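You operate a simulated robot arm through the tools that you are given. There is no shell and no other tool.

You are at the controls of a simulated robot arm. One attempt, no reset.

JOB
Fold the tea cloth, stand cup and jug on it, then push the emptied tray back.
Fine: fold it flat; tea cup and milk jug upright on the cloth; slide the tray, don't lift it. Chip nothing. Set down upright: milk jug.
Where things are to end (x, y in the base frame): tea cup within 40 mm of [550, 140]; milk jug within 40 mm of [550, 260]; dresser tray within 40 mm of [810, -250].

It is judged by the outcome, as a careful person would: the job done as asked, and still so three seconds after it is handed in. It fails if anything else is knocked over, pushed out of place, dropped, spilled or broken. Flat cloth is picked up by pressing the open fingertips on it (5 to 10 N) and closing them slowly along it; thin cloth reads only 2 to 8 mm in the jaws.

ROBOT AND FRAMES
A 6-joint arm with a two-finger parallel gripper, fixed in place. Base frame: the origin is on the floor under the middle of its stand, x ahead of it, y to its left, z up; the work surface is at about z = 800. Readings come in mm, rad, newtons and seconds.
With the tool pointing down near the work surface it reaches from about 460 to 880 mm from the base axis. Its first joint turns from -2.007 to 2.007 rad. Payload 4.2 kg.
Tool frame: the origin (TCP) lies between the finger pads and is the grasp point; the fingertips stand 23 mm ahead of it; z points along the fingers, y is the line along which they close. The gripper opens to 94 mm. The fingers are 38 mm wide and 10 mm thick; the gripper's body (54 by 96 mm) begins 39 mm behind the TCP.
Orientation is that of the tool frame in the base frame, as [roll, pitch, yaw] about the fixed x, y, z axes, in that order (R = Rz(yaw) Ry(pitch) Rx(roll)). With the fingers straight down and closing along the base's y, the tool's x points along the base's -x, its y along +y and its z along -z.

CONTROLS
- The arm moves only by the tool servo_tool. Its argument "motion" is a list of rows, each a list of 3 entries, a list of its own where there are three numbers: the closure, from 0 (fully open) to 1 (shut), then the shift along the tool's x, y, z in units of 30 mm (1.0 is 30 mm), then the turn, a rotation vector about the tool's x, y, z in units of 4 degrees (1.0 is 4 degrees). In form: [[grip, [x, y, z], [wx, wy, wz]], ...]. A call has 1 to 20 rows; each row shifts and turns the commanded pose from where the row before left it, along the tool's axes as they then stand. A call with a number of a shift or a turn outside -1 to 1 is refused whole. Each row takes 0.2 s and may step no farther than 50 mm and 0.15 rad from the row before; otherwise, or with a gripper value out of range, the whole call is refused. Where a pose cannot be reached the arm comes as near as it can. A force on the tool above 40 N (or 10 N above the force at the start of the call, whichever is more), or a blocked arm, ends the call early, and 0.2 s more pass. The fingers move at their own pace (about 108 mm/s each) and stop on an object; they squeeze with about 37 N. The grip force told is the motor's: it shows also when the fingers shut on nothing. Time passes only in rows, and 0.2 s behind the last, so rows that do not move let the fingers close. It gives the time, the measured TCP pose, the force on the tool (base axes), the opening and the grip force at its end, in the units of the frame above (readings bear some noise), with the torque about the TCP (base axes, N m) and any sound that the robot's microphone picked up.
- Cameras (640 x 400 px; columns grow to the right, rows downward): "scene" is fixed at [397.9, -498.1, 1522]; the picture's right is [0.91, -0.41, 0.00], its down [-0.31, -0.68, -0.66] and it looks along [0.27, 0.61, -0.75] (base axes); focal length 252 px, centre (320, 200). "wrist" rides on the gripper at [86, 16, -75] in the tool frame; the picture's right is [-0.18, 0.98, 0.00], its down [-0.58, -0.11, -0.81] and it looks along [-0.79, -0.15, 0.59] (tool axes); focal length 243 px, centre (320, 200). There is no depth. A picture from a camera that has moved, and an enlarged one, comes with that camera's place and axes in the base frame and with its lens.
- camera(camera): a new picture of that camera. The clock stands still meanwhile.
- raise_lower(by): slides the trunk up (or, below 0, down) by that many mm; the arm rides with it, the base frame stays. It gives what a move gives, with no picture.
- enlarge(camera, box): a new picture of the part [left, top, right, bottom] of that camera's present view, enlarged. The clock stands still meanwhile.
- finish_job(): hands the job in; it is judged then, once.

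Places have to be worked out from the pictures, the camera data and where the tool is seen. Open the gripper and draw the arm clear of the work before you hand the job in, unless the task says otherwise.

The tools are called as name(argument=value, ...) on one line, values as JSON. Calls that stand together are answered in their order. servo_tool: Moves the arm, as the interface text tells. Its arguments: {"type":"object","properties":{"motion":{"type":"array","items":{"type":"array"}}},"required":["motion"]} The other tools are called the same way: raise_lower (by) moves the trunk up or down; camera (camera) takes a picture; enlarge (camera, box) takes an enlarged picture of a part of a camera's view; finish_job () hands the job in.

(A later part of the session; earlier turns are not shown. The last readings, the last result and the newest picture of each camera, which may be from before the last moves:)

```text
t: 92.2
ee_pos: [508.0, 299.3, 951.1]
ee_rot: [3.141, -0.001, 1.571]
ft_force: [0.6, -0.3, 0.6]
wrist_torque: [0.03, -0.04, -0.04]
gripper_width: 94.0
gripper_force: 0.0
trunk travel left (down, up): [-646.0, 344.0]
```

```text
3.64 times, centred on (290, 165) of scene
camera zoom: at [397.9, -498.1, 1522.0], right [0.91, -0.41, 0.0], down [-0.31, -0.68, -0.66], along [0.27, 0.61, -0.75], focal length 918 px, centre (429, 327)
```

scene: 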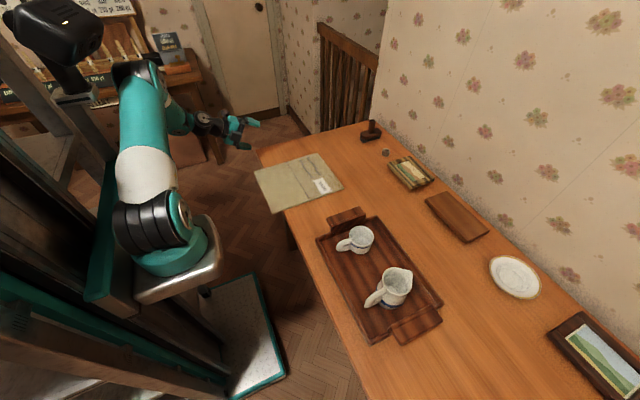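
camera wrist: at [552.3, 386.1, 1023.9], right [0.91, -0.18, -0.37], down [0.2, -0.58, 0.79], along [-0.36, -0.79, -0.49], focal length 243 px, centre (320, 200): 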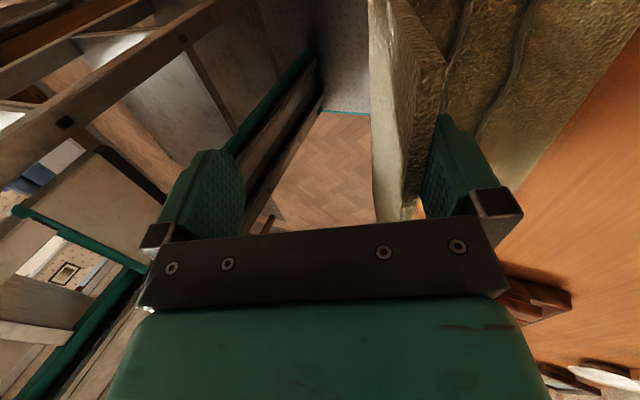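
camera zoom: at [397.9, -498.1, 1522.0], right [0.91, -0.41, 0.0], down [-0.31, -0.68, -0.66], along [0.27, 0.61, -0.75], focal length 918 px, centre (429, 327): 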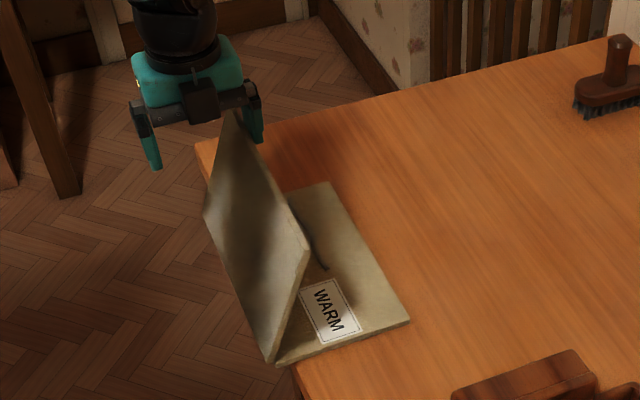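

The tool is vertical with the panel resting on the finger. I'll move it forward and down so the panel lowers with it, to about 30° above flat.

servo_tool(motion=[[0, [0, 0.3, 0.18], [0, 0, 0]], [0, [0, 0.3, 0.19], [0, 0, 0]], [0, [0, 0.35, 0.2], [0, 0, 0]], [0, [0, 0.35, 0.2], [0, 0, 0]], [0, [0, 0.3, 0.26], [0, 0, 0]], [0, [0, 0.3, 0.27], [0, 0, 0]], [0, [0, 0.25, 0.31], [0, 0, 0]], [0, [0, 0.25, 0.32], [0, 0, 0]], [0, [0, 0, 0], [0, 0, 0]]])

enlarge(camera="scene", box=[220, 110, 360, 220])

camera(camera="wrist")

```text
t: 94.2
ee_pos: [579.4, 301.4, 892.2]
ee_rot: [-3.141, -0.001, 1.57]
ft_force: [1.3, 0.2, 0.2]
wrist_torque: [-0.02, -0.03, 0.06]
gripper_width: 94.0
gripper_force: 0.0
trunk travel left (down, up): [-646.0, 344.0]
```

```text
3.64 times, centred on (290, 165) of scene
camera zoom: at [397.9, -498.1, 1522.0], right [0.91, -0.41, 0.0], down [-0.31, -0.68, -0.66], along [0.27, 0.61, -0.75], focal length 918 px, centre (429, 327)
```

zoom: 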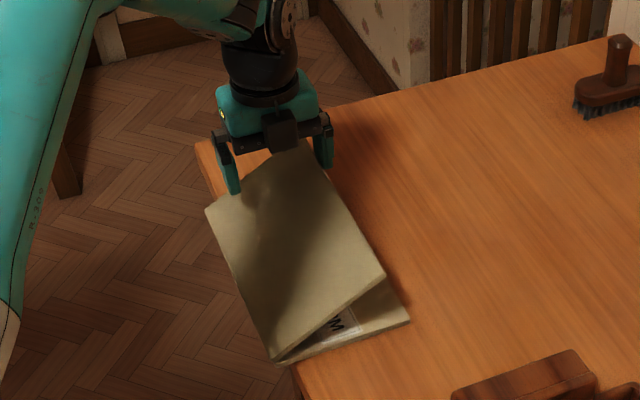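

```text
taken
camera wrist: at [596.1, 386.7, 968.6], right [0.98, -0.18, 0.0], down [-0.11, -0.58, 0.81], along [-0.15, -0.79, -0.59], focal length 243 px, centre (320, 200)
```

wrist: 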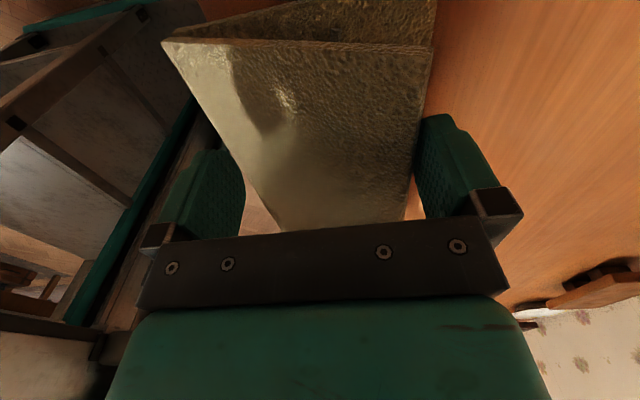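

The panel is at about 30° and under full control. I'll finish lowering it along the same path and then clear the finger past the edge.

servo_tool(motion=[[0, [0, 0.2, 0.3], [0, 0, 0]], [0, [0, 0.19, 0.3], [0, 0, 0]], [0, [0, 0.12, 0.31], [0, 0, 0]], [0, [0, 0.12, 0.32], [0, 0, 0]], [0, [0, 0.08, 0.25], [0, 0, 0]], [0, [0, 0.15, 0], [0, 0, 0]], [0, [0, 0.15, 0], [0, 0, 0]], [0, [0, 0, 0], [0, 0, 0]]])

enlarge(camera="scene", box=[220, 110, 360, 220])

camera(camera="wrist")

```text
t: 96.0
ee_pos: [608.6, 300.9, 848.0]
ee_rot: [-3.142, 0.0, 1.571]
ft_force: [0.3, 0.0, 0.4]
wrist_torque: [0.03, 0.02, 0.04]
gripper_width: 93.9
gripper_force: 0.0
trunk travel left (down, up): [-646.0, 344.0]
```

```text
3.64 times, centred on (290, 165) of scene
camera zoom: at [397.9, -498.1, 1522.0], right [0.91, -0.41, 0.0], down [-0.31, -0.68, -0.66], along [0.27, 0.61, -0.75], focal length 918 px, centre (429, 327)
```

zoom: 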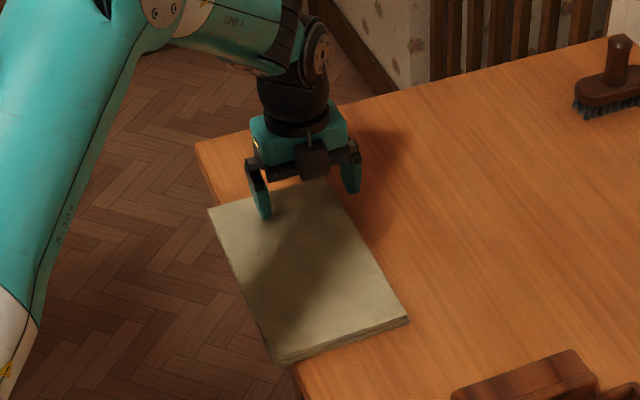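

```text
taken
camera wrist: at [625.2, 386.6, 922.9], right [0.98, -0.18, 0.0], down [-0.11, -0.58, 0.81], along [-0.15, -0.79, -0.59], focal length 243 px, centre (320, 200)
```

wrist: 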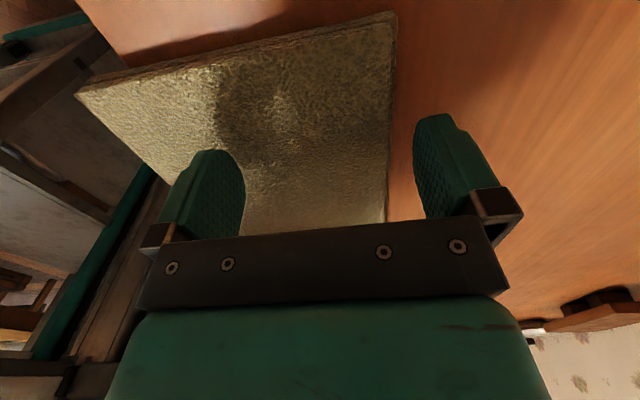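

The cloth is folded flat, spanning about x 496–640 and y 95–348, so both targets lie well inside it. I'll raise clear, restore the trunk height, and turn the gripper back to close along y.

servo_tool(motion=[[0, [0, 0, -0.5], [0, 0, 0]], [0, [0, 0, -1], [0, 0, 0]], [0, [0, 0, -1], [0, 0, 0]], [0, [0, 0, 0], [0, 0, 0]]])

raise_lower(by=79)

servo_tool(motion=[[0, [-0.5, 0, 0], [0, 0, -1]], [0, [-0.5, 0, 0], [0, 0, -1]], [0, [-0.5, 0, 0], [0, 0, -1]], [0, [-0.5, 0, 0], [0, 0, -1]], [0, [0, 0, 0], [0, 0, -1]], [0, [0, 0, 0], [0, 0, -1]], [0, [0, 0, 0], [0, 0, -1]], [0, [0, 0, 0], [0, 0, -1]], [0, [0, 0, 0], [0, 0, -1]], [0, [0, 0, 0], [0, 0, -1]], [0, [0, 0, 0], [0, 0, -1]], [0, [0, 0, 0], [0, 0, -1]], [0, [0, 0, 0], [0, 0, -1]], [0, [0, 0, 0], [0, 0, -1]], [0, [0, 0, 0], [0, 0, -1]], [0, [0, 0, 0], [0, 0, -1]], [0, [0, 0, 0], [0, 0, -1]], [0, [0, 0, 0], [0, 0, -1]]])

servo_tool(motion=[[0, [0, 0, 0], [0, 0, -1]], [0, [0, 0, 0], [0, 0, -1]], [0, [0, 0, 0], [0, 0, -1]], [0, [0, 0, 0], [0, 0, -1]], [0, [0, 0, 0], [0, 0, -0.5]], [0, [0, 0, 0], [0, 0, 0]]])

camera(camera="scene")

```text
t: 97.0
ee_pos: [609.5, 298.9, 924.1]
ee_rot: [3.141, 0.0, 1.57]
ft_force: [0.2, 0.4, 0.8]
wrist_torque: [0.01, 0.01, 0.0]
gripper_width: 94.2
gripper_force: 0.1
trunk travel left (down, up): [-646.0, 344.0]
```

```text
t: 98.2
ee_pos: [609.8, 298.1, 1002.1]
ee_rot: [3.141, -0.001, 1.571]
ft_force: [-0.3, -0.8, 0.3]
wrist_torque: [0.0, -0.03, 0.0]
gripper_width: 94.2
gripper_force: 0.1
trunk travel left (down, up): [-725.0, 265.0]
```

```text
t: 102.0
ee_pos: [614.5, 239.1, 1000.9]
ee_rot: [-3.14, 0.0, 2.829]
ft_force: [0.6, 0.4, 0.3]
wrist_torque: [-0.04, -0.02, 0.01]
gripper_width: 94.3
gripper_force: 0.1
trunk travel left (down, up): [-725.0, 265.0]
```

```text
t: 103.4
ee_pos: [615.7, 238.7, 1001.7]
ee_rot: [-3.141, 0.0, -3.14]
ft_force: [0.0, 0.0, -0.6]
wrist_torque: [-0.01, -0.02, -0.03]
gripper_width: 94.0
gripper_force: 0.0
trunk travel left (down, up): [-725.0, 265.0]
```

```text
taken
```

scene: 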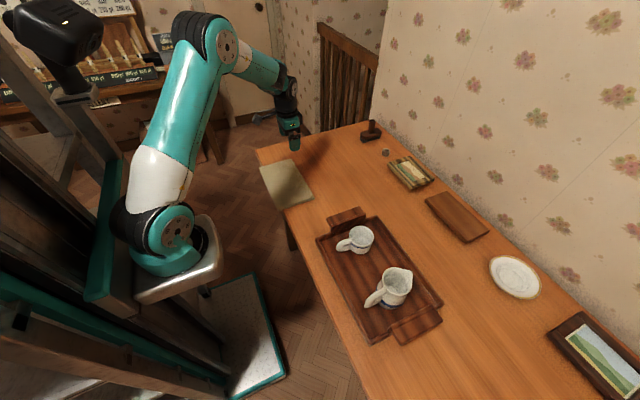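

The workspace is clear. I'll move over toward the tray for a close look at the cup and jug from the wrist camera.

servo_tool(motion=[[0, [0.04, -0.97, -0.2], [0, 0, 0]], [0, [0.04, -0.97, -0.2], [0, 0, 0]], [0, [0.04, -0.97, -0.2], [0, 0, 0]], [0, [0.04, -0.97, -0.2], [0, 0, 0]], [0, [0.04, -0.97, -0.2], [0, 0, 0]], [0, [0.04, -0.97, -0.2], [0, 0, 0]], [0, [0.04, -0.97, -0.2], [0, 0, 0]], [0, [0.04, -0.97, -0.2], [0, 0, 0]], [0, [0.04, -0.97, -0.2], [0, 0, 0]], [0, [0.04, -0.97, -0.2], [0, 0, 0]], [0, [0.04, -0.97, -0.2], [0, 0, 0]], [0, [0.04, -0.97, -0.2], [0, 0, 0]], [0, [0.04, -0.97, -0.2], [0, 0, 0]], [0, [0, 0, 0], [0, 0, 0]]])

camera(camera="wrist")

enlarge(camera="scene", box=[310, 200, 450, 350])

```text
t: 106.4
ee_pos: [600.0, -139.2, 1079.8]
ee_rot: [-3.141, 0.0, 3.14]
ft_force: [-0.1, -0.2, 0.3]
wrist_torque: [0.0, -0.02, 0.03]
gripper_width: 94.2
gripper_force: 0.0
trunk travel left (down, up): [-725.0, 265.0]
```

```text
taken
camera wrist: at [514.1, -123.2, 1155.6], right [0.18, 0.98, 0.0], down [0.58, -0.11, 0.81], along [0.79, -0.15, -0.59], focal length 243 px, centre (320, 200)
```

wrist: 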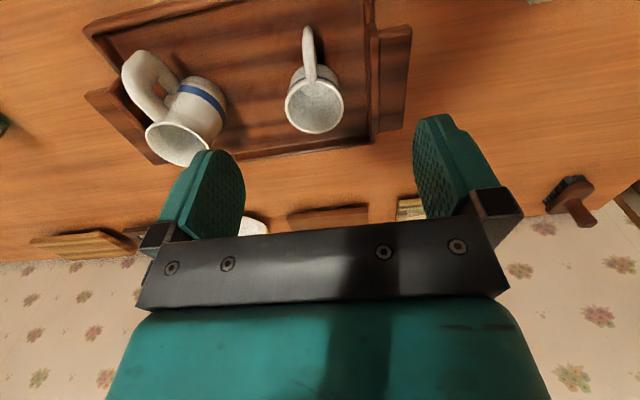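

```text
2.67 times, centred on (380, 275) of scene
camera zoom: at [397.9, -498.1, 1522.0], right [0.91, -0.41, 0.0], down [-0.31, -0.68, -0.66], along [0.27, 0.61, -0.75], focal length 673 px, centre (160, 0)
```

zoom: 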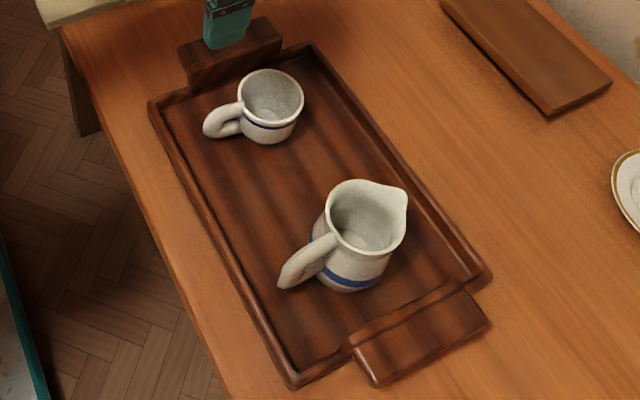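

Triangulating both views puts the cup's rim centre at about (682, -162), rim height z≈882, diameter ≈74 mm, with the handle toward −x. I'll move above it for a closer check.

servo_tool(motion=[[0, [-0.68, -0.19, 0.9], [0, 0, 0]], [0, [-0.68, -0.19, 0.9], [0, 0, 0]], [0, [-0.68, -0.19, 0.9], [0, 0, 0]], [0, [-0.69, -0.19, 0.9], [0, 0, 0]], [0, [0, 0, 0], [0, 0, 0]]])

camera(camera="wrist")

enlarge(camera="scene", box=[320, 190, 420, 270])

```text
t: 107.6
ee_pos: [680.1, -161.1, 971.1]
ee_rot: [3.141, -0.001, -3.141]
ft_force: [-0.9, -0.2, 1.0]
wrist_torque: [-0.03, -0.02, 0.0]
gripper_width: 94.0
gripper_force: 0.1
trunk travel left (down, up): [-725.0, 265.0]
```

```text
taken
camera wrist: at [595.6, -144.6, 1046.4], right [0.18, 0.98, 0.0], down [0.58, -0.11, 0.81], along [0.79, -0.15, -0.59], focal length 243 px, centre (320, 200)
```

wrist: 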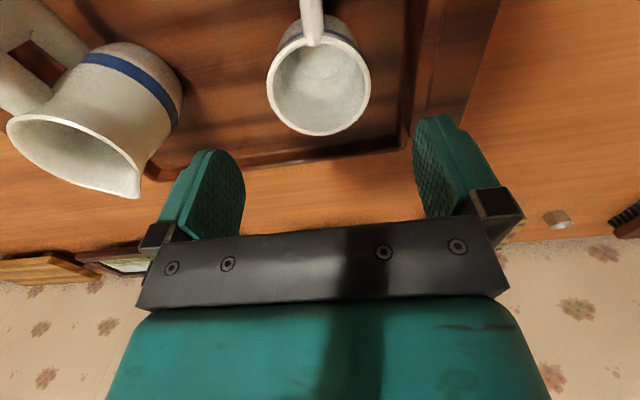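

```text
5.00 times, centred on (370, 230) of scene
camera zoom: at [397.9, -498.1, 1522.0], right [0.91, -0.41, 0.0], down [-0.31, -0.68, -0.66], along [0.27, 0.61, -0.75], focal length 1262 px, centre (70, 50)
```

zoom: 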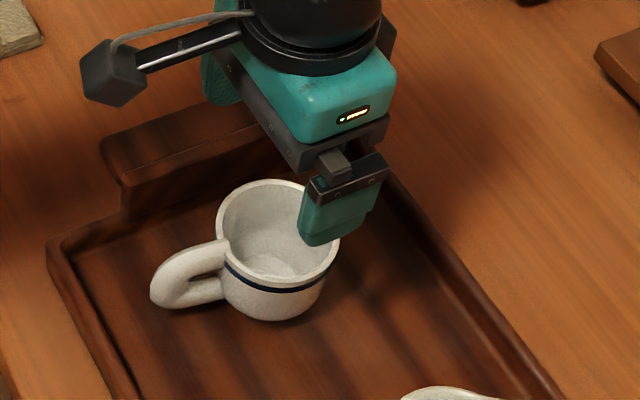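

Both views now agree on the cup centre at (681.5, -162). I'll centre and descend until the tips are just above rim height, then verify the clearance on both sides.

servo_tool(motion=[[0, [-0.05, -0.03, 0.6], [0, 0, 0]], [0, [0, 0, 0.6], [0, 0, 0]], [0, [0, 0, 0.6], [0, 0, 0]], [0, [0, 0, 0], [0, 0, 0]]])

enlarge(camera="wrist", box=[150, 0, 490, 240])

enlarge(camera="scene", box=[320, 190, 420, 270])

```text
t: 108.6
ee_pos: [683.2, -162.5, 918.1]
ee_rot: [3.141, -0.001, 3.141]
ft_force: [-0.9, 0.4, -0.1]
wrist_torque: [0.03, -0.01, 0.01]
gripper_width: 94.0
gripper_force: 0.1
trunk travel left (down, up): [-725.0, 265.0]
```

```text
1.67 times, centred on (320, 120) of wrist
camera zoom: at [596.9, -146.2, 992.6], right [0.18, 0.98, 0.0], down [0.58, -0.11, 0.81], along [0.79, -0.15, -0.59], focal length 404 px, centre (320, 333)
```

zoom: 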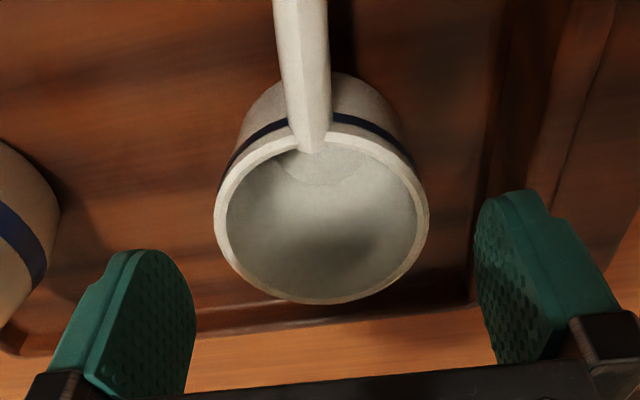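

```text
5.00 times, centred on (370, 230) of scene
camera zoom: at [397.9, -498.1, 1522.0], right [0.91, -0.41, 0.0], down [-0.31, -0.68, -0.66], along [0.27, 0.61, -0.75], focal length 1262 px, centre (70, 50)
```

zoom: 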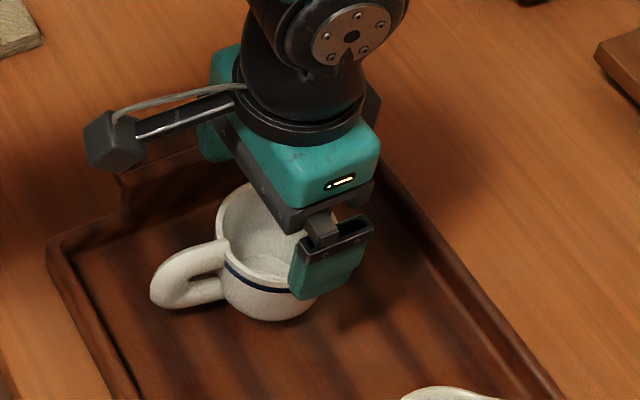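

The jaws are centred on the cup within about 1 mm. I'll descend around it to TCP z≈857, with the tips well above the tray floor.

servo_tool(motion=[[0, [0.03, 0.01, 0.4], [0, 0, 0]], [0, [0, 0, 0.4], [0, 0, 0]], [0, [0, 0, 0.4], [0, 0, 0]], [0, [0, 0, 0.4], [0, 0, 0]], [0, [0, 0, 0.4], [0, 0, 0]], [0, [0, 0, 0], [0, 0, 0]]])

enlarge(camera="wrist", box=[150, 0, 490, 240])

enlarge(camera="scene", box=[320, 190, 420, 270])

```text
t: 110.0
ee_pos: [682.8, -163.3, 858.0]
ee_rot: [-3.14, 0.0, 3.14]
ft_force: [-0.3, 0.6, 0.6]
wrist_torque: [-0.01, 0.01, -0.02]
gripper_width: 94.0
gripper_force: 0.1
trunk travel left (down, up): [-725.0, 265.0]
```

```text
1.67 times, centred on (320, 120) of wrist
camera zoom: at [596.0, -146.6, 931.8], right [0.18, 0.98, 0.0], down [0.58, -0.11, 0.81], along [0.79, -0.15, -0.59], focal length 404 px, centre (320, 333)
```

zoom: 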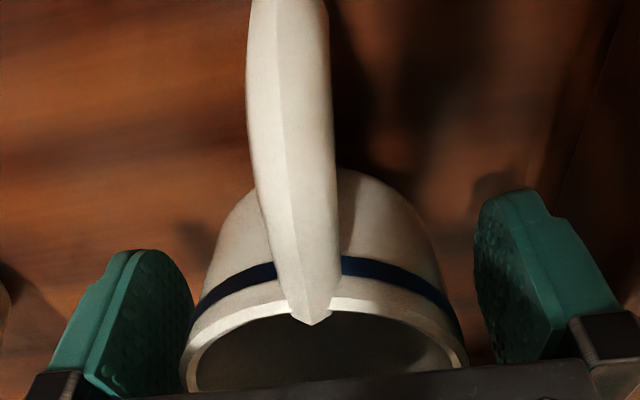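

```text
5.00 times, centred on (370, 230) of scene
camera zoom: at [397.9, -498.1, 1522.0], right [0.91, -0.41, 0.0], down [-0.31, -0.68, -0.66], along [0.27, 0.61, -0.75], focal length 1262 px, centre (70, 50)
```

zoom: 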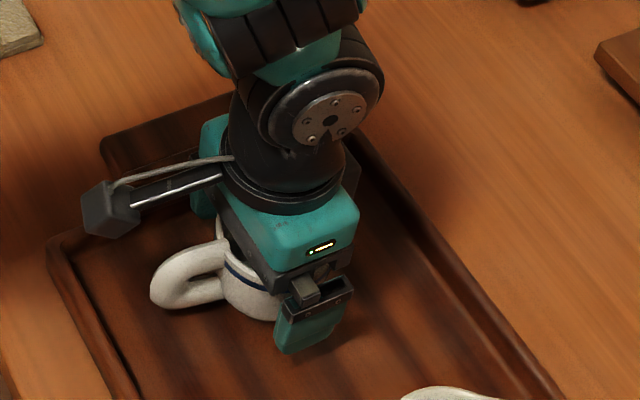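

The fingers straddle the cup with free space on both sides. I'll close slowly until they contact.

servo_tool(motion=[[0.08, [0, 0, 0], [0, 0, 0]], [0.13, [0, 0, 0], [0, 0, 0]], [0.17, [0, 0, 0], [0, 0, 0]], [0.2, [0, 0, 0], [0, 0, 0]], [0.22, [0, 0, 0], [0, 0, 0]], [0.24, [0, 0, 0], [0, 0, 0]], [0.26, [0, 0, 0], [0, 0, 0]], [0.28, [0, 0, 0], [0, 0, 0]]])

```text
t: 111.8
ee_pos: [682.2, -163.1, 857.4]
ee_rot: [-3.141, 0.0, -3.141]
ft_force: [0.4, -1.3, 1.1]
wrist_torque: [0.02, -0.01, 0.0]
gripper_width: 74.0
gripper_force: 36.8
trunk travel left (down, up): [-725.0, 265.0]
```

A firm grip at 74.0 mm with no side load. I'll lift slowly and check the weight.

servo_tool(motion=[[0.4, [0, 0, 0], [0, 0, 0]], [0.4, [0, 0, -0.1], [0, 0, 0]], [0.4, [0, 0, -0.2], [0, 0, 0]], [0.4, [0, 0, -0.4], [0, 0, 0]], [0.4, [0, 0, -0.6], [0, 0, 0]], [0.4, [0, 0, 0], [0, 0, 0]]])

enlarge(camera="scene", box=[320, 190, 420, 270])

```text
t: 113.2
ee_pos: [682.0, -162.6, 898.1]
ee_rot: [-3.141, 0.0, 3.141]
ft_force: [-0.3, -0.2, -2.3]
wrist_torque: [-0.01, -0.02, -0.01]
gripper_width: 73.8
gripper_force: 36.9
trunk travel left (down, up): [-725.0, 265.0]
```

```text
5.00 times, centred on (370, 230) of scene
camera zoom: at [397.9, -498.1, 1522.0], right [0.91, -0.41, 0.0], down [-0.31, -0.68, -0.66], along [0.27, 0.61, -0.75], focal length 1262 px, centre (70, 50)
```

zoom: 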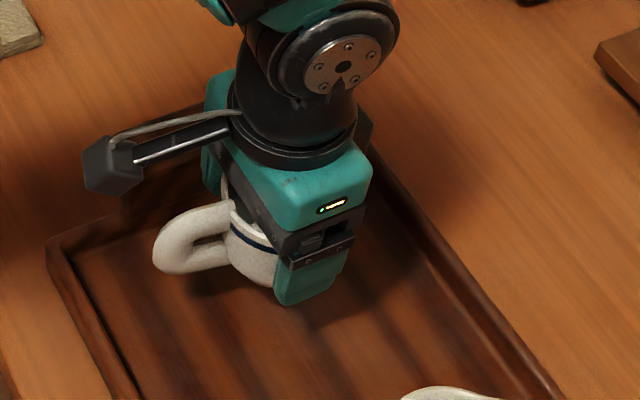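

The cup is lifted (2.3 N) and steady. I'll raise it to z≈955 and carry it over to (552, 142) above the cloth.

servo_tool(motion=[[0.4, [0, 0, -0.9], [0, 0, 0]], [0.4, [0, 0, -1.0], [0, 0, 0]], [0.4, [0.1, 0.3, 0], [0, 0, 0]], [0.4, [0.3, 0.7, 0], [0, 0, 0]], [0.4, [0.4, 0.93, 0], [0, 0, 0]], [0.4, [0.4, 0.93, 0], [0, 0, 0]], [0.4, [0.4, 0.93, 0], [0, 0, 0]], [0.4, [0.4, 0.93, 0], [0, 0, 0]], [0.4, [0.4, 0.93, 0], [0, 0, 0]], [0.4, [0.4, 0.93, 0], [0, 0, 0]], [0.4, [0.4, 0.93, 0], [0, 0, 0]], [0.4, [0.4, 0.93, 0], [0, 0, 0]], [0.4, [0.4, 0.93, 0], [0, 0, 0]], [0.4, [0.23, 0.5, 0], [0, 0, 0]], [0.4, [0.1, 0.3, 0], [0, 0, 0]], [0.4, [0, 0, 0], [0, 0, 0]]])

camera(camera="scene")

enlarge(camera="scene", box=[240, 130, 360, 220])

```text
t: 116.6
ee_pos: [552.6, 141.7, 953.3]
ee_rot: [-3.141, 0.001, 3.142]
ft_force: [0.3, 0.0, -1.9]
wrist_torque: [-0.02, -0.01, 0.0]
gripper_width: 73.6
gripper_force: 37.4
trunk travel left (down, up): [-725.0, 265.0]
```

```text
taken
```

scene: 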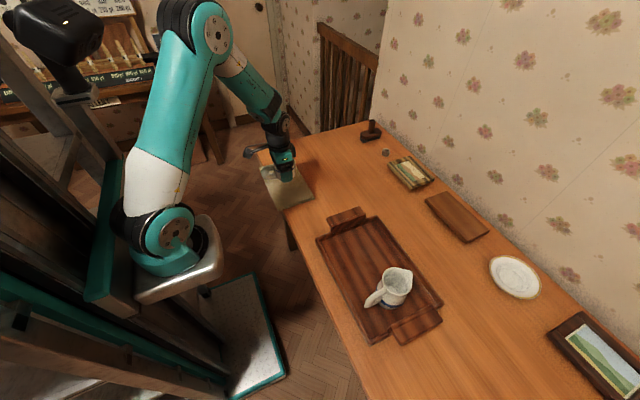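

```text
4.44 times, centred on (300, 175) of scene
camera zoom: at [397.9, -498.1, 1522.0], right [0.91, -0.41, 0.0], down [-0.31, -0.68, -0.66], along [0.27, 0.61, -0.75], focal length 1122 px, centre (409, 311)
```

zoom: 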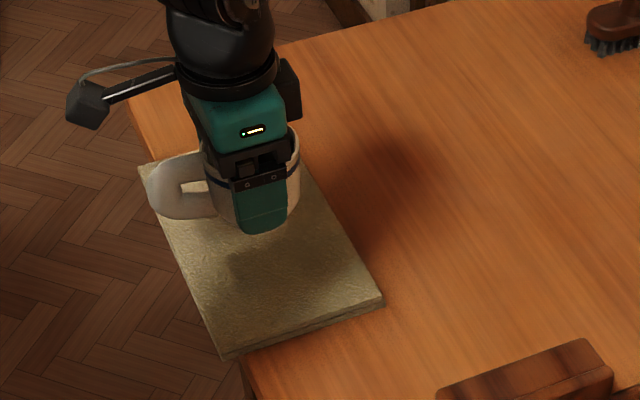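

The cup hovers over the cloth at (552, 142). I'll lower it to about 10 mm above the expected contact height.

servo_tool(motion=[[0.4, [0, 0, 0.7], [0, 0, 0]], [0.4, [0, 0, 0.7], [0, 0, 0]], [0.4, [0, 0, 0.6], [0, 0, 0]], [0.4, [0, 0, 0.35], [0, 0, 0]], [0.4, [0, 0, 0.2], [0, 0, 0]], [0.4, [0, 0, 0], [0, 0, 0]]])

enlarge(camera="scene", box=[250, 140, 330, 200])

```text
t: 118.0
ee_pos: [551.9, 142.6, 878.3]
ee_rot: [-3.141, 0.001, -3.141]
ft_force: [0.5, -0.2, -1.8]
wrist_torque: [0.0, -0.01, 0.03]
gripper_width: 73.7
gripper_force: 36.8
trunk travel left (down, up): [-725.0, 265.0]
```

```text
6.67 times, centred on (290, 170) of scene
camera zoom: at [397.9, -498.1, 1522.0], right [0.91, -0.41, 0.0], down [-0.31, -0.68, -0.66], along [0.27, 0.61, -0.75], focal length 1683 px, centre (520, 400)
```

zoom: 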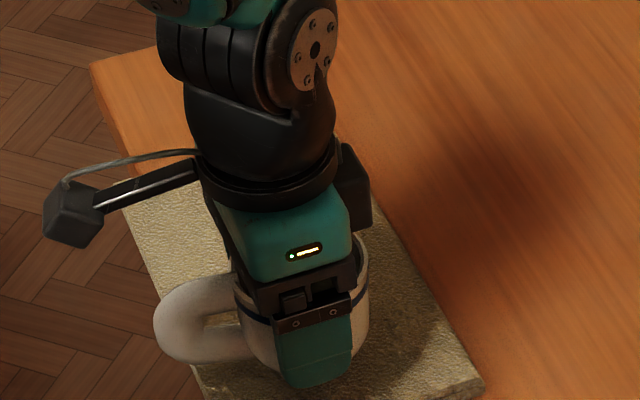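

The cup is close to the cloth. I'll creep down in small steps and watch the vertical force.

servo_tool(motion=[[0.4, [0, 0, 0.08], [0, 0, 0]], [0.4, [0, 0, 0.06], [0, 0, 0]], [0.4, [0, 0, 0.05], [0, 0, 0]], [0.4, [0, 0, 0.05], [0, 0, 0]], [0.4, [0, 0, 0], [0, 0, 0]]])

```text
t: 119.2
ee_pos: [552.7, 142.2, 871.1]
ee_rot: [-3.141, 0.0, 3.141]
ft_force: [-0.6, 0.2, -2.4]
wrist_torque: [0.02, -0.04, -0.01]
gripper_width: 73.7
gripper_force: 37.4
trunk travel left (down, up): [-725.0, 265.0]
```

servo_tool(motion=[[0.4, [0, 0, 0.04], [0, 0, 0]], [0.4, [0, 0, 0.04], [0, 0, 0]], [0.4, [0, 0, 0], [0, 0, 0]]])

```text
t: 120.0
ee_pos: [553.5, 142.2, 868.2]
ee_rot: [3.141, 0.0, 3.141]
ft_force: [0.2, 0.1, -2.0]
wrist_torque: [0.04, -0.05, -0.01]
gripper_width: 73.8
gripper_force: 37.1
trunk travel left (down, up): [-725.0, 265.0]
```

Still carrying the full 2 N, so no contact yet. I'll continue in 1 mm steps.

servo_tool(motion=[[0.4, [0, 0, 0.035], [0, 0, 0]], [0.4, [0, 0, 0.035], [0, 0, 0]], [0.4, [0, 0, 0], [0, 0, 0]]])

```text
t: 120.8
ee_pos: [551.7, 142.3, 865.4]
ee_rot: [3.141, 0.002, 3.141]
ft_force: [0.1, -0.3, -2.3]
wrist_torque: [0.01, 0.0, 0.0]
gripper_width: 73.5
gripper_force: 36.8
trunk travel left (down, up): [-725.0, 265.0]
```

servo_tool(motion=[[0.4, [0, 0, 0.03], [0, 0, 0]], [0.4, [0, 0, 0.03], [0, 0, 0]], [0.4, [0, 0, 0], [0, 0, 0]]])

```text
t: 121.6
ee_pos: [551.3, 142.3, 863.4]
ee_rot: [-3.142, 0.001, 3.141]
ft_force: [-1.5, -1.4, 5.8]
wrist_torque: [0.06, 0.1, 0.07]
gripper_width: 73.7
gripper_force: 36.9
trunk travel left (down, up): [-725.0, 265.0]
```

Touchdown: the force swung to +5.8 N. I'll ease slightly and open the fingers slowly.

servo_tool(motion=[[0.4, [0, 0, -0.015], [0, 0, 0]], [0.22, [0, 0, 0], [0, 0, 0]], [0.18, [0, 0, 0], [0, 0, 0]], [0.12, [0, 0, 0], [0, 0, 0]], [0.05, [0, 0, 0], [0, 0, 0]], [0, [0, 0, 0], [0, 0, 0]], [0, [0, 0, 0], [0, 0, 0]]])

enlarge(camera="wrist", box=[150, 0, 490, 240])

```text
t: 123.2
ee_pos: [552.1, 142.4, 864.9]
ee_rot: [-3.14, 0.0, -3.141]
ft_force: [-0.2, -0.4, 0.2]
wrist_torque: [0.02, -0.03, -0.03]
gripper_width: 94.1
gripper_force: 0.0
trunk travel left (down, up): [-725.0, 265.0]
```

```text
1.67 times, centred on (320, 120) of wrist
camera zoom: at [465.8, 158.8, 938.9], right [0.18, 0.98, 0.0], down [0.58, -0.11, 0.81], along [0.79, -0.15, -0.59], focal length 404 px, centre (320, 333)
```

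zoom: 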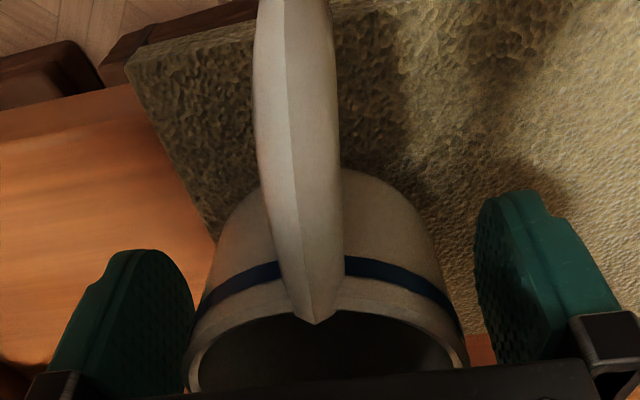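

The cup is released and standing. I'll withdraw straight up.

servo_tool(motion=[[0, [0, 0, -0.3], [0, 0, 0]], [0, [0, 0, -0.5], [0, 0, 0]], [0, [0, 0, -0.7], [0, 0, 0]], [0, [0, 0, -1], [0, 0, 0]], [0, [0, 0, -1], [0, 0, 0]], [0, [0, 0, -1], [0, 0, 0]], [0, [0, 0, 0], [0, 0, 0]]])

enlarge(camera="wrist", box=[150, 0, 490, 240])

enlarge(camera="scene", box=[240, 130, 360, 220])

```text
t: 124.8
ee_pos: [552.2, 142.3, 999.1]
ee_rot: [-3.141, 0.0, 3.14]
ft_force: [-0.4, 0.1, -1.0]
wrist_torque: [-0.01, 0.03, 0.01]
gripper_width: 94.1
gripper_force: 0.1
trunk travel left (down, up): [-725.0, 265.0]
```

```text
1.67 times, centred on (320, 120) of wrist
camera zoom: at [465.8, 158.4, 1074.7], right [0.18, 0.98, 0.0], down [0.58, -0.11, 0.81], along [0.79, -0.15, -0.59], focal length 404 px, centre (320, 333)
```

zoom: 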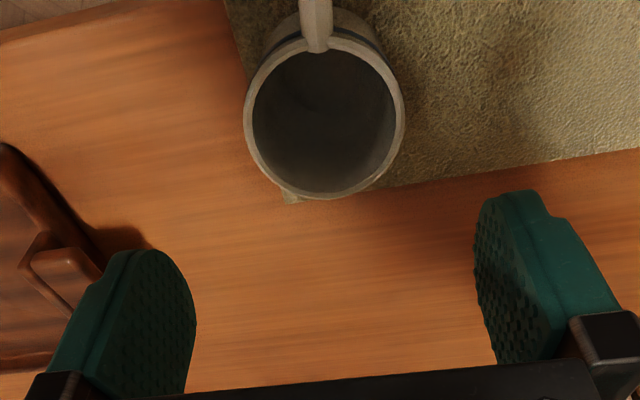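

```text
4.44 times, centred on (300, 175) of scene
camera zoom: at [397.9, -498.1, 1522.0], right [0.91, -0.41, 0.0], down [-0.31, -0.68, -0.66], along [0.27, 0.61, -0.75], focal length 1122 px, centre (409, 311)
```

zoom: 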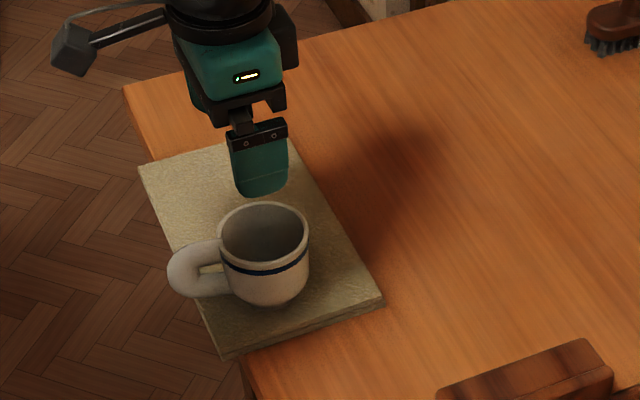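

The cup stands upright on the cloth near (552, 144). Triangulating the jug gives a rim centre near (674, -330) at height z≈925. I'll go above it for a closer look.

servo_tool(motion=[[0, [-0.15, -0.6, -0.3], [0, 0, 0]], [0, [-0.24, -0.93, -0.3], [0, 0, 0]], [0, [-0.24, -0.93, 0], [0, 0, 0]], [0, [-0.24, -0.93, 0], [0, 0, 0]], [0, [-0.24, -0.93, 0], [0, 0, 0]], [0, [-0.24, -0.93, 0], [0, 0, 0]], [0, [-0.24, -0.93, 0], [0, 0, 0]], [0, [-0.24, -0.93, 0], [0, 0, 0]], [0, [-0.24, -0.93, 0], [0, 0, 0]], [0, [-0.24, -0.93, 0], [0, 0, 0]], [0, [-0.24, -0.93, 0], [0, 0, 0]], [0, [-0.24, -0.93, 0], [0, 0, 0]], [0, [-0.24, -0.93, 0], [0, 0, 0]], [0, [-0.24, -0.93, 0], [0, 0, 0]], [0, [-0.24, -0.93, 0], [0, 0, 0]], [0, [-0.24, -0.93, 0], [0, 0, 0]], [0, [-0.25, -0.93, 0], [0, 0, 0]], [0, [-0.07, -0.3, 0], [0, 0, 0]], [0, [0, 0, 0], [0, 0, 0]]])

camera(camera="wrist")

enlarge(camera="scene", box=[340, 230, 460, 340])

```text
t: 128.8
ee_pos: [675.8, -331.6, 1017.6]
ee_rot: [3.141, -0.001, -3.141]
ft_force: [0.7, 0.2, 0.1]
wrist_torque: [0.02, 0.0, 0.0]
gripper_width: 94.1
gripper_force: 0.1
trunk travel left (down, up): [-725.0, 265.0]
```

```text
taken
camera wrist: at [588.8, -315.4, 1092.1], right [0.18, 0.98, 0.0], down [0.58, -0.11, 0.81], along [0.79, -0.15, -0.59], focal length 243 px, centre (320, 200)
```

wrist: 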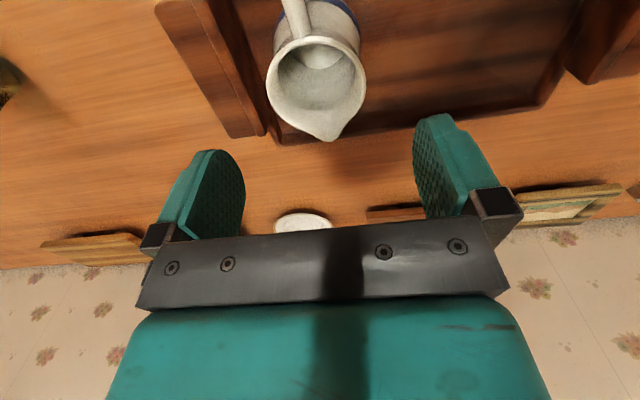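

```text
3.64 times, centred on (400, 285) of scene
camera zoom: at [397.9, -498.1, 1522.0], right [0.91, -0.41, 0.0], down [-0.31, -0.68, -0.66], along [0.27, 0.61, -0.75], focal length 918 px, centre (29, -109)
```

zoom: 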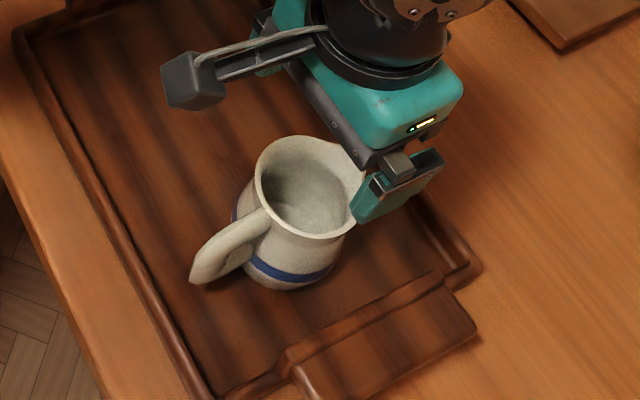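

enlarge(camera="wrist", box=[220, 0, 420, 150])

```text
2.67 times, centred on (320, 75) of wrist
camera zoom: at [588.8, -315.4, 1092.1], right [0.18, 0.98, 0.0], down [0.58, -0.11, 0.81], along [0.79, -0.15, -0.59], focal length 647 px, centre (320, 533)
```

zoom: 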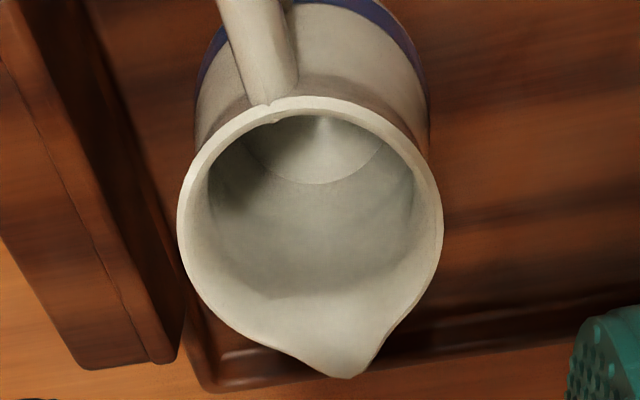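

The jug is about 70 mm wide at the rim, with its handle pointing −x and its spout +x, centred at about (678, -334.5). Closing along y suits it. I'll centre and descend until the tips are near rim level, then re-check.

servo_tool(motion=[[0, [-0.07, -0.1, 0.7], [0, 0, 0]], [0, [0, 0, 0.7], [0, 0, 0]], [0, [0, 0, 0.5], [0, 0, 0]], [0, [0, 0, 0], [0, 0, 0]]])

enlarge(camera="wrist", box=[150, 0, 490, 240])

enlarge(camera="scene", box=[340, 230, 460, 340])

```text
t: 129.8
ee_pos: [676.5, -332.9, 959.9]
ee_rot: [-3.141, 0.002, 3.141]
ft_force: [0.3, -0.2, 0.3]
wrist_torque: [-0.01, -0.01, 0.0]
gripper_width: 93.9
gripper_force: 0.0
trunk travel left (down, up): [-725.0, 265.0]
```

```text
1.67 times, centred on (320, 120) of wrist
camera zoom: at [590.7, -317.3, 1034.0], right [0.18, 0.98, 0.0], down [0.58, -0.11, 0.81], along [0.79, -0.15, -0.59], focal length 404 px, centre (320, 333)
```

zoom: 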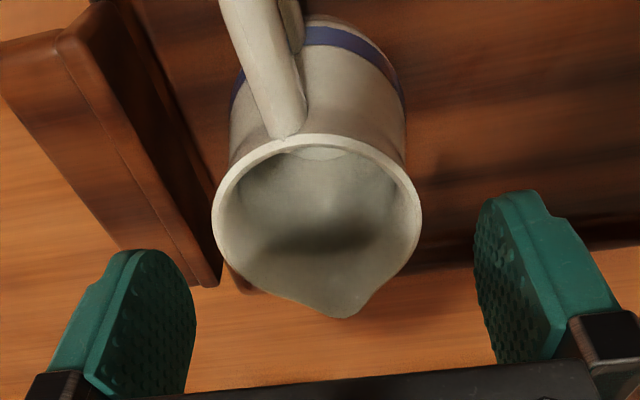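

```text
3.64 times, centred on (400, 285) of scene
camera zoom: at [397.9, -498.1, 1522.0], right [0.91, -0.41, 0.0], down [-0.31, -0.68, -0.66], along [0.27, 0.61, -0.75], focal length 918 px, centre (29, -109)
```

zoom: 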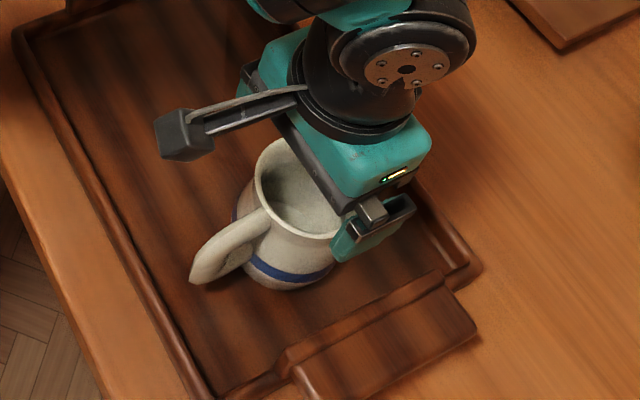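

Relative to the camera, the jug centre is about 1 mm to −y of the tool. I'll correct that and descend around the neck to TCP z≈894, keeping the palm above the rim.

servo_tool(motion=[[0, [0, -0.035, 0.4], [0, 0, 0]], [0, [0, 0, 0.4], [0, 0, 0]], [0, [0, 0, 0.4], [0, 0, 0]], [0, [0, 0, 0.4], [0, 0, 0]], [0, [0, 0, 0.35], [0, 0, 0]], [0, [0, 0, 0.2], [0, 0, 0]], [0, [0, 0, 0], [0, 0, 0]]])

enlarge(camera="wrist", box=[150, 0, 490, 240])

enlarge(camera="scene", box=[340, 230, 460, 340])

```text
t: 131.4
ee_pos: [678.7, -334.9, 896.6]
ee_rot: [3.141, 0.0, 3.141]
ft_force: [-0.8, 0.1, 0.6]
wrist_torque: [0.02, 0.03, 0.01]
gripper_width: 93.9
gripper_force: 0.0
trunk travel left (down, up): [-725.0, 265.0]
```

```text
1.67 times, centred on (320, 120) of wrist
camera zoom: at [591.2, -318.5, 970.6], right [0.18, 0.98, 0.0], down [0.58, -0.11, 0.81], along [0.79, -0.15, -0.59], focal length 404 px, centre (320, 333)
```

zoom: 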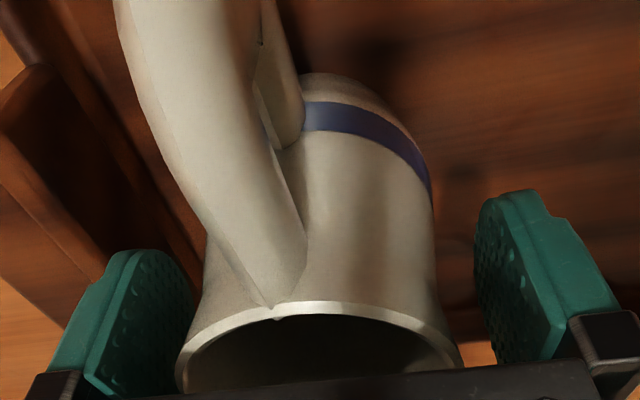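

```text
3.64 times, centred on (400, 285) of scene
camera zoom: at [397.9, -498.1, 1522.0], right [0.91, -0.41, 0.0], down [-0.31, -0.68, -0.66], along [0.27, 0.61, -0.75], focal length 918 px, centre (29, -109)
```

zoom: 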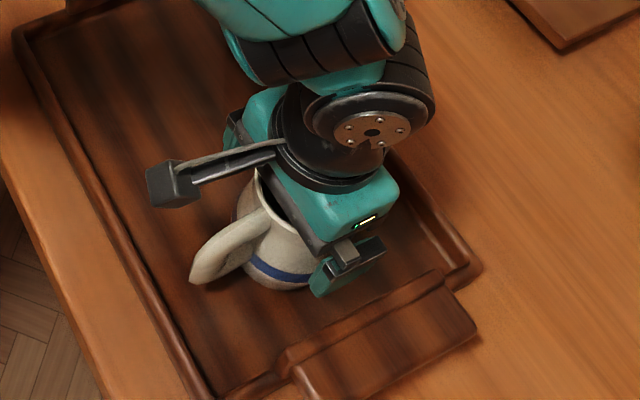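

The jaws straddle the jug's neck with the handle clear of both fingers. I'll close slowly.

servo_tool(motion=[[0.08, [0, 0, 0], [0, 0, 0]], [0.13, [0, 0, 0], [0, 0, 0]], [0.17, [0, 0, 0], [0, 0, 0]], [0.2, [0, 0, 0], [0, 0, 0]], [0.23, [0, 0, 0], [0, 0, 0]], [0.25, [0, 0, 0], [0, 0, 0]], [0.27, [0, 0, 0], [0, 0, 0]], [0.29, [0, 0, 0], [0, 0, 0]], [0.31, [0, 0, 0], [0, 0, 0]], [0.33, [0, 0, 0], [0, 0, 0]]])

```text
t: 133.6
ee_pos: [678.0, -334.1, 895.8]
ee_rot: [3.141, 0.0, -3.141]
ft_force: [0.5, -0.9, 0.9]
wrist_torque: [-0.02, -0.04, 0.01]
gripper_width: 73.1
gripper_force: 36.8
trunk travel left (down, up): [-725.0, 265.0]
```

Gripped at 73.1 mm with no side load. I'll lift a few mm and check.

servo_tool(motion=[[0.45, [0, 0, 0], [0, 0, 0]], [0.45, [0, 0, -0.1], [0, 0, 0]], [0.45, [0, 0, -0.15], [0, 0, 0]], [0.45, [0, 0, -0.25], [0, 0, 0]], [0.45, [0, 0, 0], [0, 0, 0]]])

enlarge(camera="scene", box=[340, 230, 460, 340])

enlarge(camera="wrist", box=[150, 0, 490, 240])

```text
t: 134.8
ee_pos: [678.5, -335.6, 910.4]
ee_rot: [-3.14, 0.0, -3.141]
ft_force: [-0.6, 0.5, -3.2]
wrist_torque: [-0.02, 0.0, -0.01]
gripper_width: 73.3
gripper_force: 36.8
trunk travel left (down, up): [-725.0, 265.0]
```

```text
3.64 times, centred on (400, 285) of scene
camera zoom: at [397.9, -498.1, 1522.0], right [0.91, -0.41, 0.0], down [-0.31, -0.68, -0.66], along [0.27, 0.61, -0.75], focal length 918 px, centre (29, -109)
```

zoom: 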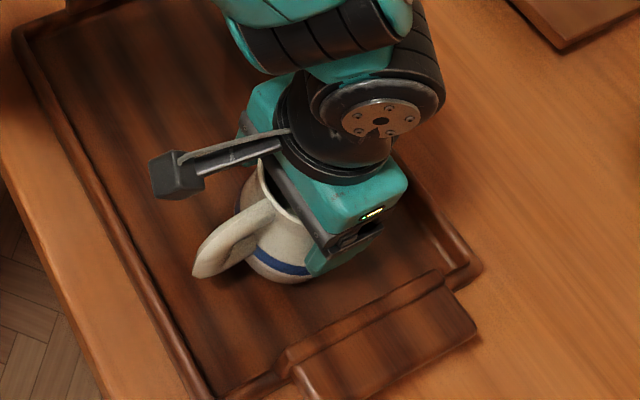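

```text
1.67 times, centred on (320, 120) of wrist
camera zoom: at [591.1, -319.4, 985.3], right [0.18, 0.98, 0.0], down [0.58, -0.11, 0.81], along [0.79, -0.15, -0.59], focal length 404 px, centre (320, 333)
```

zoom: 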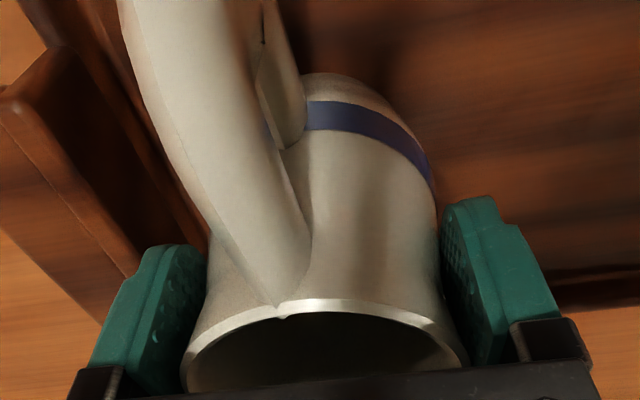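

The jug is held upright and level (3.2 N). I'll raise it to z≈1010 and carry it along x≈678, well clear of the cup, toward y≈260.

servo_tool(motion=[[0.45, [0, 0, -0.5], [0, 0, 0]], [0.45, [0, 0, -0.8], [0, 0, 0]], [0.45, [0, 0, -0.8], [0, 0, 0]], [0.45, [0, 0, -0.7], [0, 0, 0]], [0.45, [0, 0, -0.4], [0, 0, 0]], [0.45, [0, 0.3, 0], [0, 0, 0]], [0.45, [0, 0.6, 0], [0, 0, 0]], [0.45, [0, 0.9, 0], [0, 0, 0]], [0.45, [0, 0.9, 0], [0, 0, 0]], [0.45, [0, 0.9, 0], [0, 0, 0]], [0.45, [0, 0.9, 0], [0, 0, 0]], [0.45, [0, 0.9, 0], [0, 0, 0]], [0.45, [0, 0.9, 0], [0, 0, 0]], [0.45, [0, 0.9, 0], [0, 0, 0]], [0.45, [0, 0.9, 0], [0, 0, 0]], [0.45, [0, 0.9, 0], [0, 0, 0]], [0.45, [0, 0.6, 0], [0, 0, 0]], [0.45, [0, 0.3, 0], [0, 0, 0]], [0.45, [0, 0, 0], [0, 0, 0]]])

```text
t: 138.8
ee_pos: [676.8, -37.9, 1007.3]
ee_rot: [-3.141, 0.0, -3.142]
ft_force: [0.1, -0.3, -2.7]
wrist_torque: [0.0, -0.02, 0.0]
gripper_width: 73.1
gripper_force: 36.5
trunk travel left (down, up): [-725.0, 265.0]
```

The carry is smooth and the grip unchanged. I'll continue to y≈260 and then toward x≈552.

servo_tool(motion=[[0.45, [0, 0.3, 0], [0, 0, 0]], [0.45, [0, 0.6, 0], [0, 0, 0]], [0.45, [0, 0.9, 0], [0, 0, 0]], [0.45, [0, 0.9, 0], [0, 0, 0]], [0.45, [0, 0.9, 0], [0, 0, 0]], [0.45, [0, 0.9, 0], [0, 0, 0]], [0.45, [0, 0.9, 0], [0, 0, 0]], [0.45, [0, 0.9, 0], [0, 0, 0]], [0.45, [0, 0.9, 0], [0, 0, 0]], [0.45, [0, 0.9, 0], [0, 0, 0]], [0.45, [0, 0.9, 0], [0, 0, 0]], [0.45, [0, 0.6, 0], [0, 0, 0]], [0.45, [0, 0.33, 0], [0, 0, 0]], [0.45, [0.5, 0, 0], [0, 0, 0]], [0.45, [0.9, 0, 0], [0, 0, 0]], [0.45, [0.9, 0, 0], [0, 0, 0]], [0.45, [0.9, 0, 0], [0, 0, 0]], [0.45, [0.6, 0, 0], [0, 0, 0]], [0.45, [0.35, 0, 0], [0, 0, 0]], [0.45, [0, 0, 0], [0, 0, 0]]])

camera(camera="scene")

enlarge(camera="scene", box=[230, 110, 350, 210])

```text
t: 143.0
ee_pos: [552.5, 260.1, 1005.4]
ee_rot: [3.14, 0.0, 3.14]
ft_force: [0.1, -1.2, -2.2]
wrist_torque: [0.0, -0.03, 0.0]
gripper_width: 73.4
gripper_force: 37.2
trunk travel left (down, up): [-725.0, 265.0]
```

```text
taken
```

scene: 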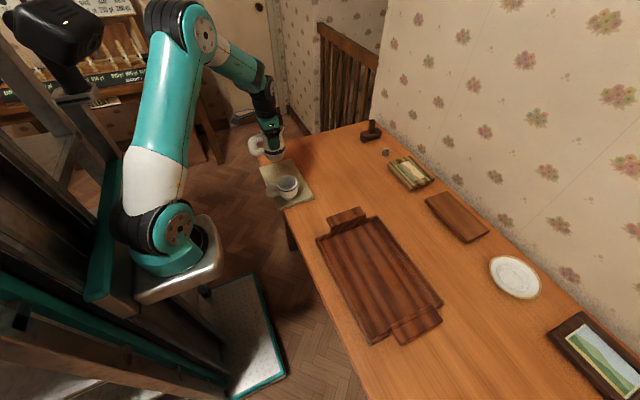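

```text
4.00 times, centred on (290, 160) of scene
camera zoom: at [397.9, -498.1, 1522.0], right [0.91, -0.41, 0.0], down [-0.31, -0.68, -0.66], along [0.27, 0.61, -0.75], focal length 1010 px, centre (440, 360)
```

zoom: 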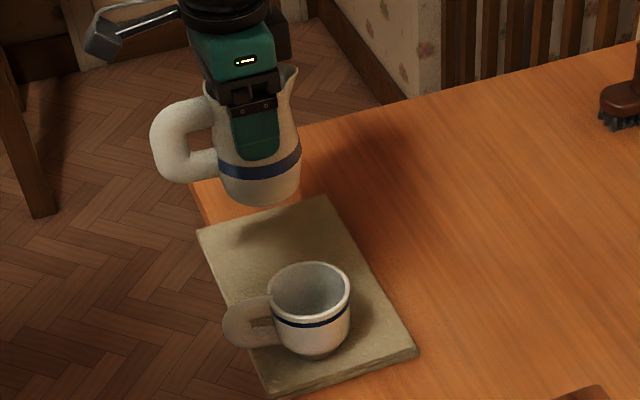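

The jug is above the cloth at (552, 260), with about 25 mm between the open finger and the cup. I'll lower to about 8 mm above expected contact.

servo_tool(motion=[[0.45, [0, 0, 0.4], [0, 0, 0]], [0.45, [0, 0, 0.7], [0, 0, 0]], [0.45, [0, 0, 0.7], [0, 0, 0]], [0.45, [0, 0, 0.6], [0, 0, 0]], [0.45, [0, 0, 0.4], [0, 0, 0]], [0.45, [0, 0, 0.2], [0, 0, 0]], [0.45, [0, 0, 0.08], [0, 0, 0]], [0.45, [0, 0, 0], [0, 0, 0]]])

enlarge(camera="scene", box=[230, 110, 350, 210])

```text
t: 144.8
ee_pos: [552.8, 260.4, 913.5]
ee_rot: [3.142, 0.0, 3.141]
ft_force: [-0.7, -0.4, -2.9]
wrist_torque: [0.0, -0.01, 0.0]
gripper_width: 72.8
gripper_force: 37.0
trunk travel left (down, up): [-725.0, 265.0]
```

```text
4.00 times, centred on (290, 160) of scene
camera zoom: at [397.9, -498.1, 1522.0], right [0.91, -0.41, 0.0], down [-0.31, -0.68, -0.66], along [0.27, 0.61, -0.75], focal length 1010 px, centre (440, 360)
```

zoom: 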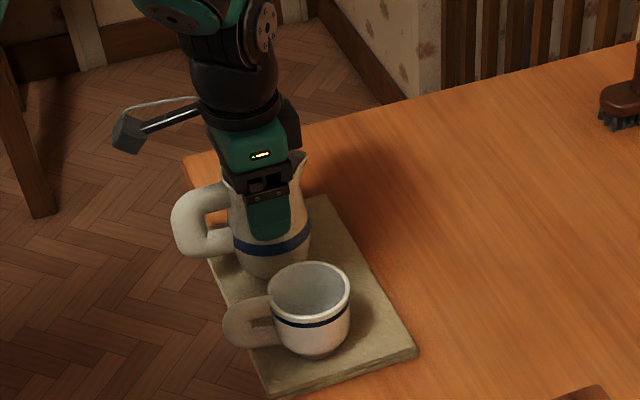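

The jug is just above the cloth. I'll creep down in small steps, watching for touchdown.

servo_tool(motion=[[0.45, [0, 0, 0.06], [0, 0, 0]], [0.45, [0, 0, 0.05], [0, 0, 0]], [0.45, [0, 0, 0.05], [0, 0, 0]], [0.45, [0, 0, 0], [0, 0, 0]]])

```text
t: 145.8
ee_pos: [553.0, 260.5, 910.1]
ee_rot: [-3.142, -0.001, 3.141]
ft_force: [-0.1, 0.1, -2.6]
wrist_torque: [-0.03, -0.02, -0.02]
gripper_width: 73.0
gripper_force: 37.5
trunk travel left (down, up): [-725.0, 265.0]
```

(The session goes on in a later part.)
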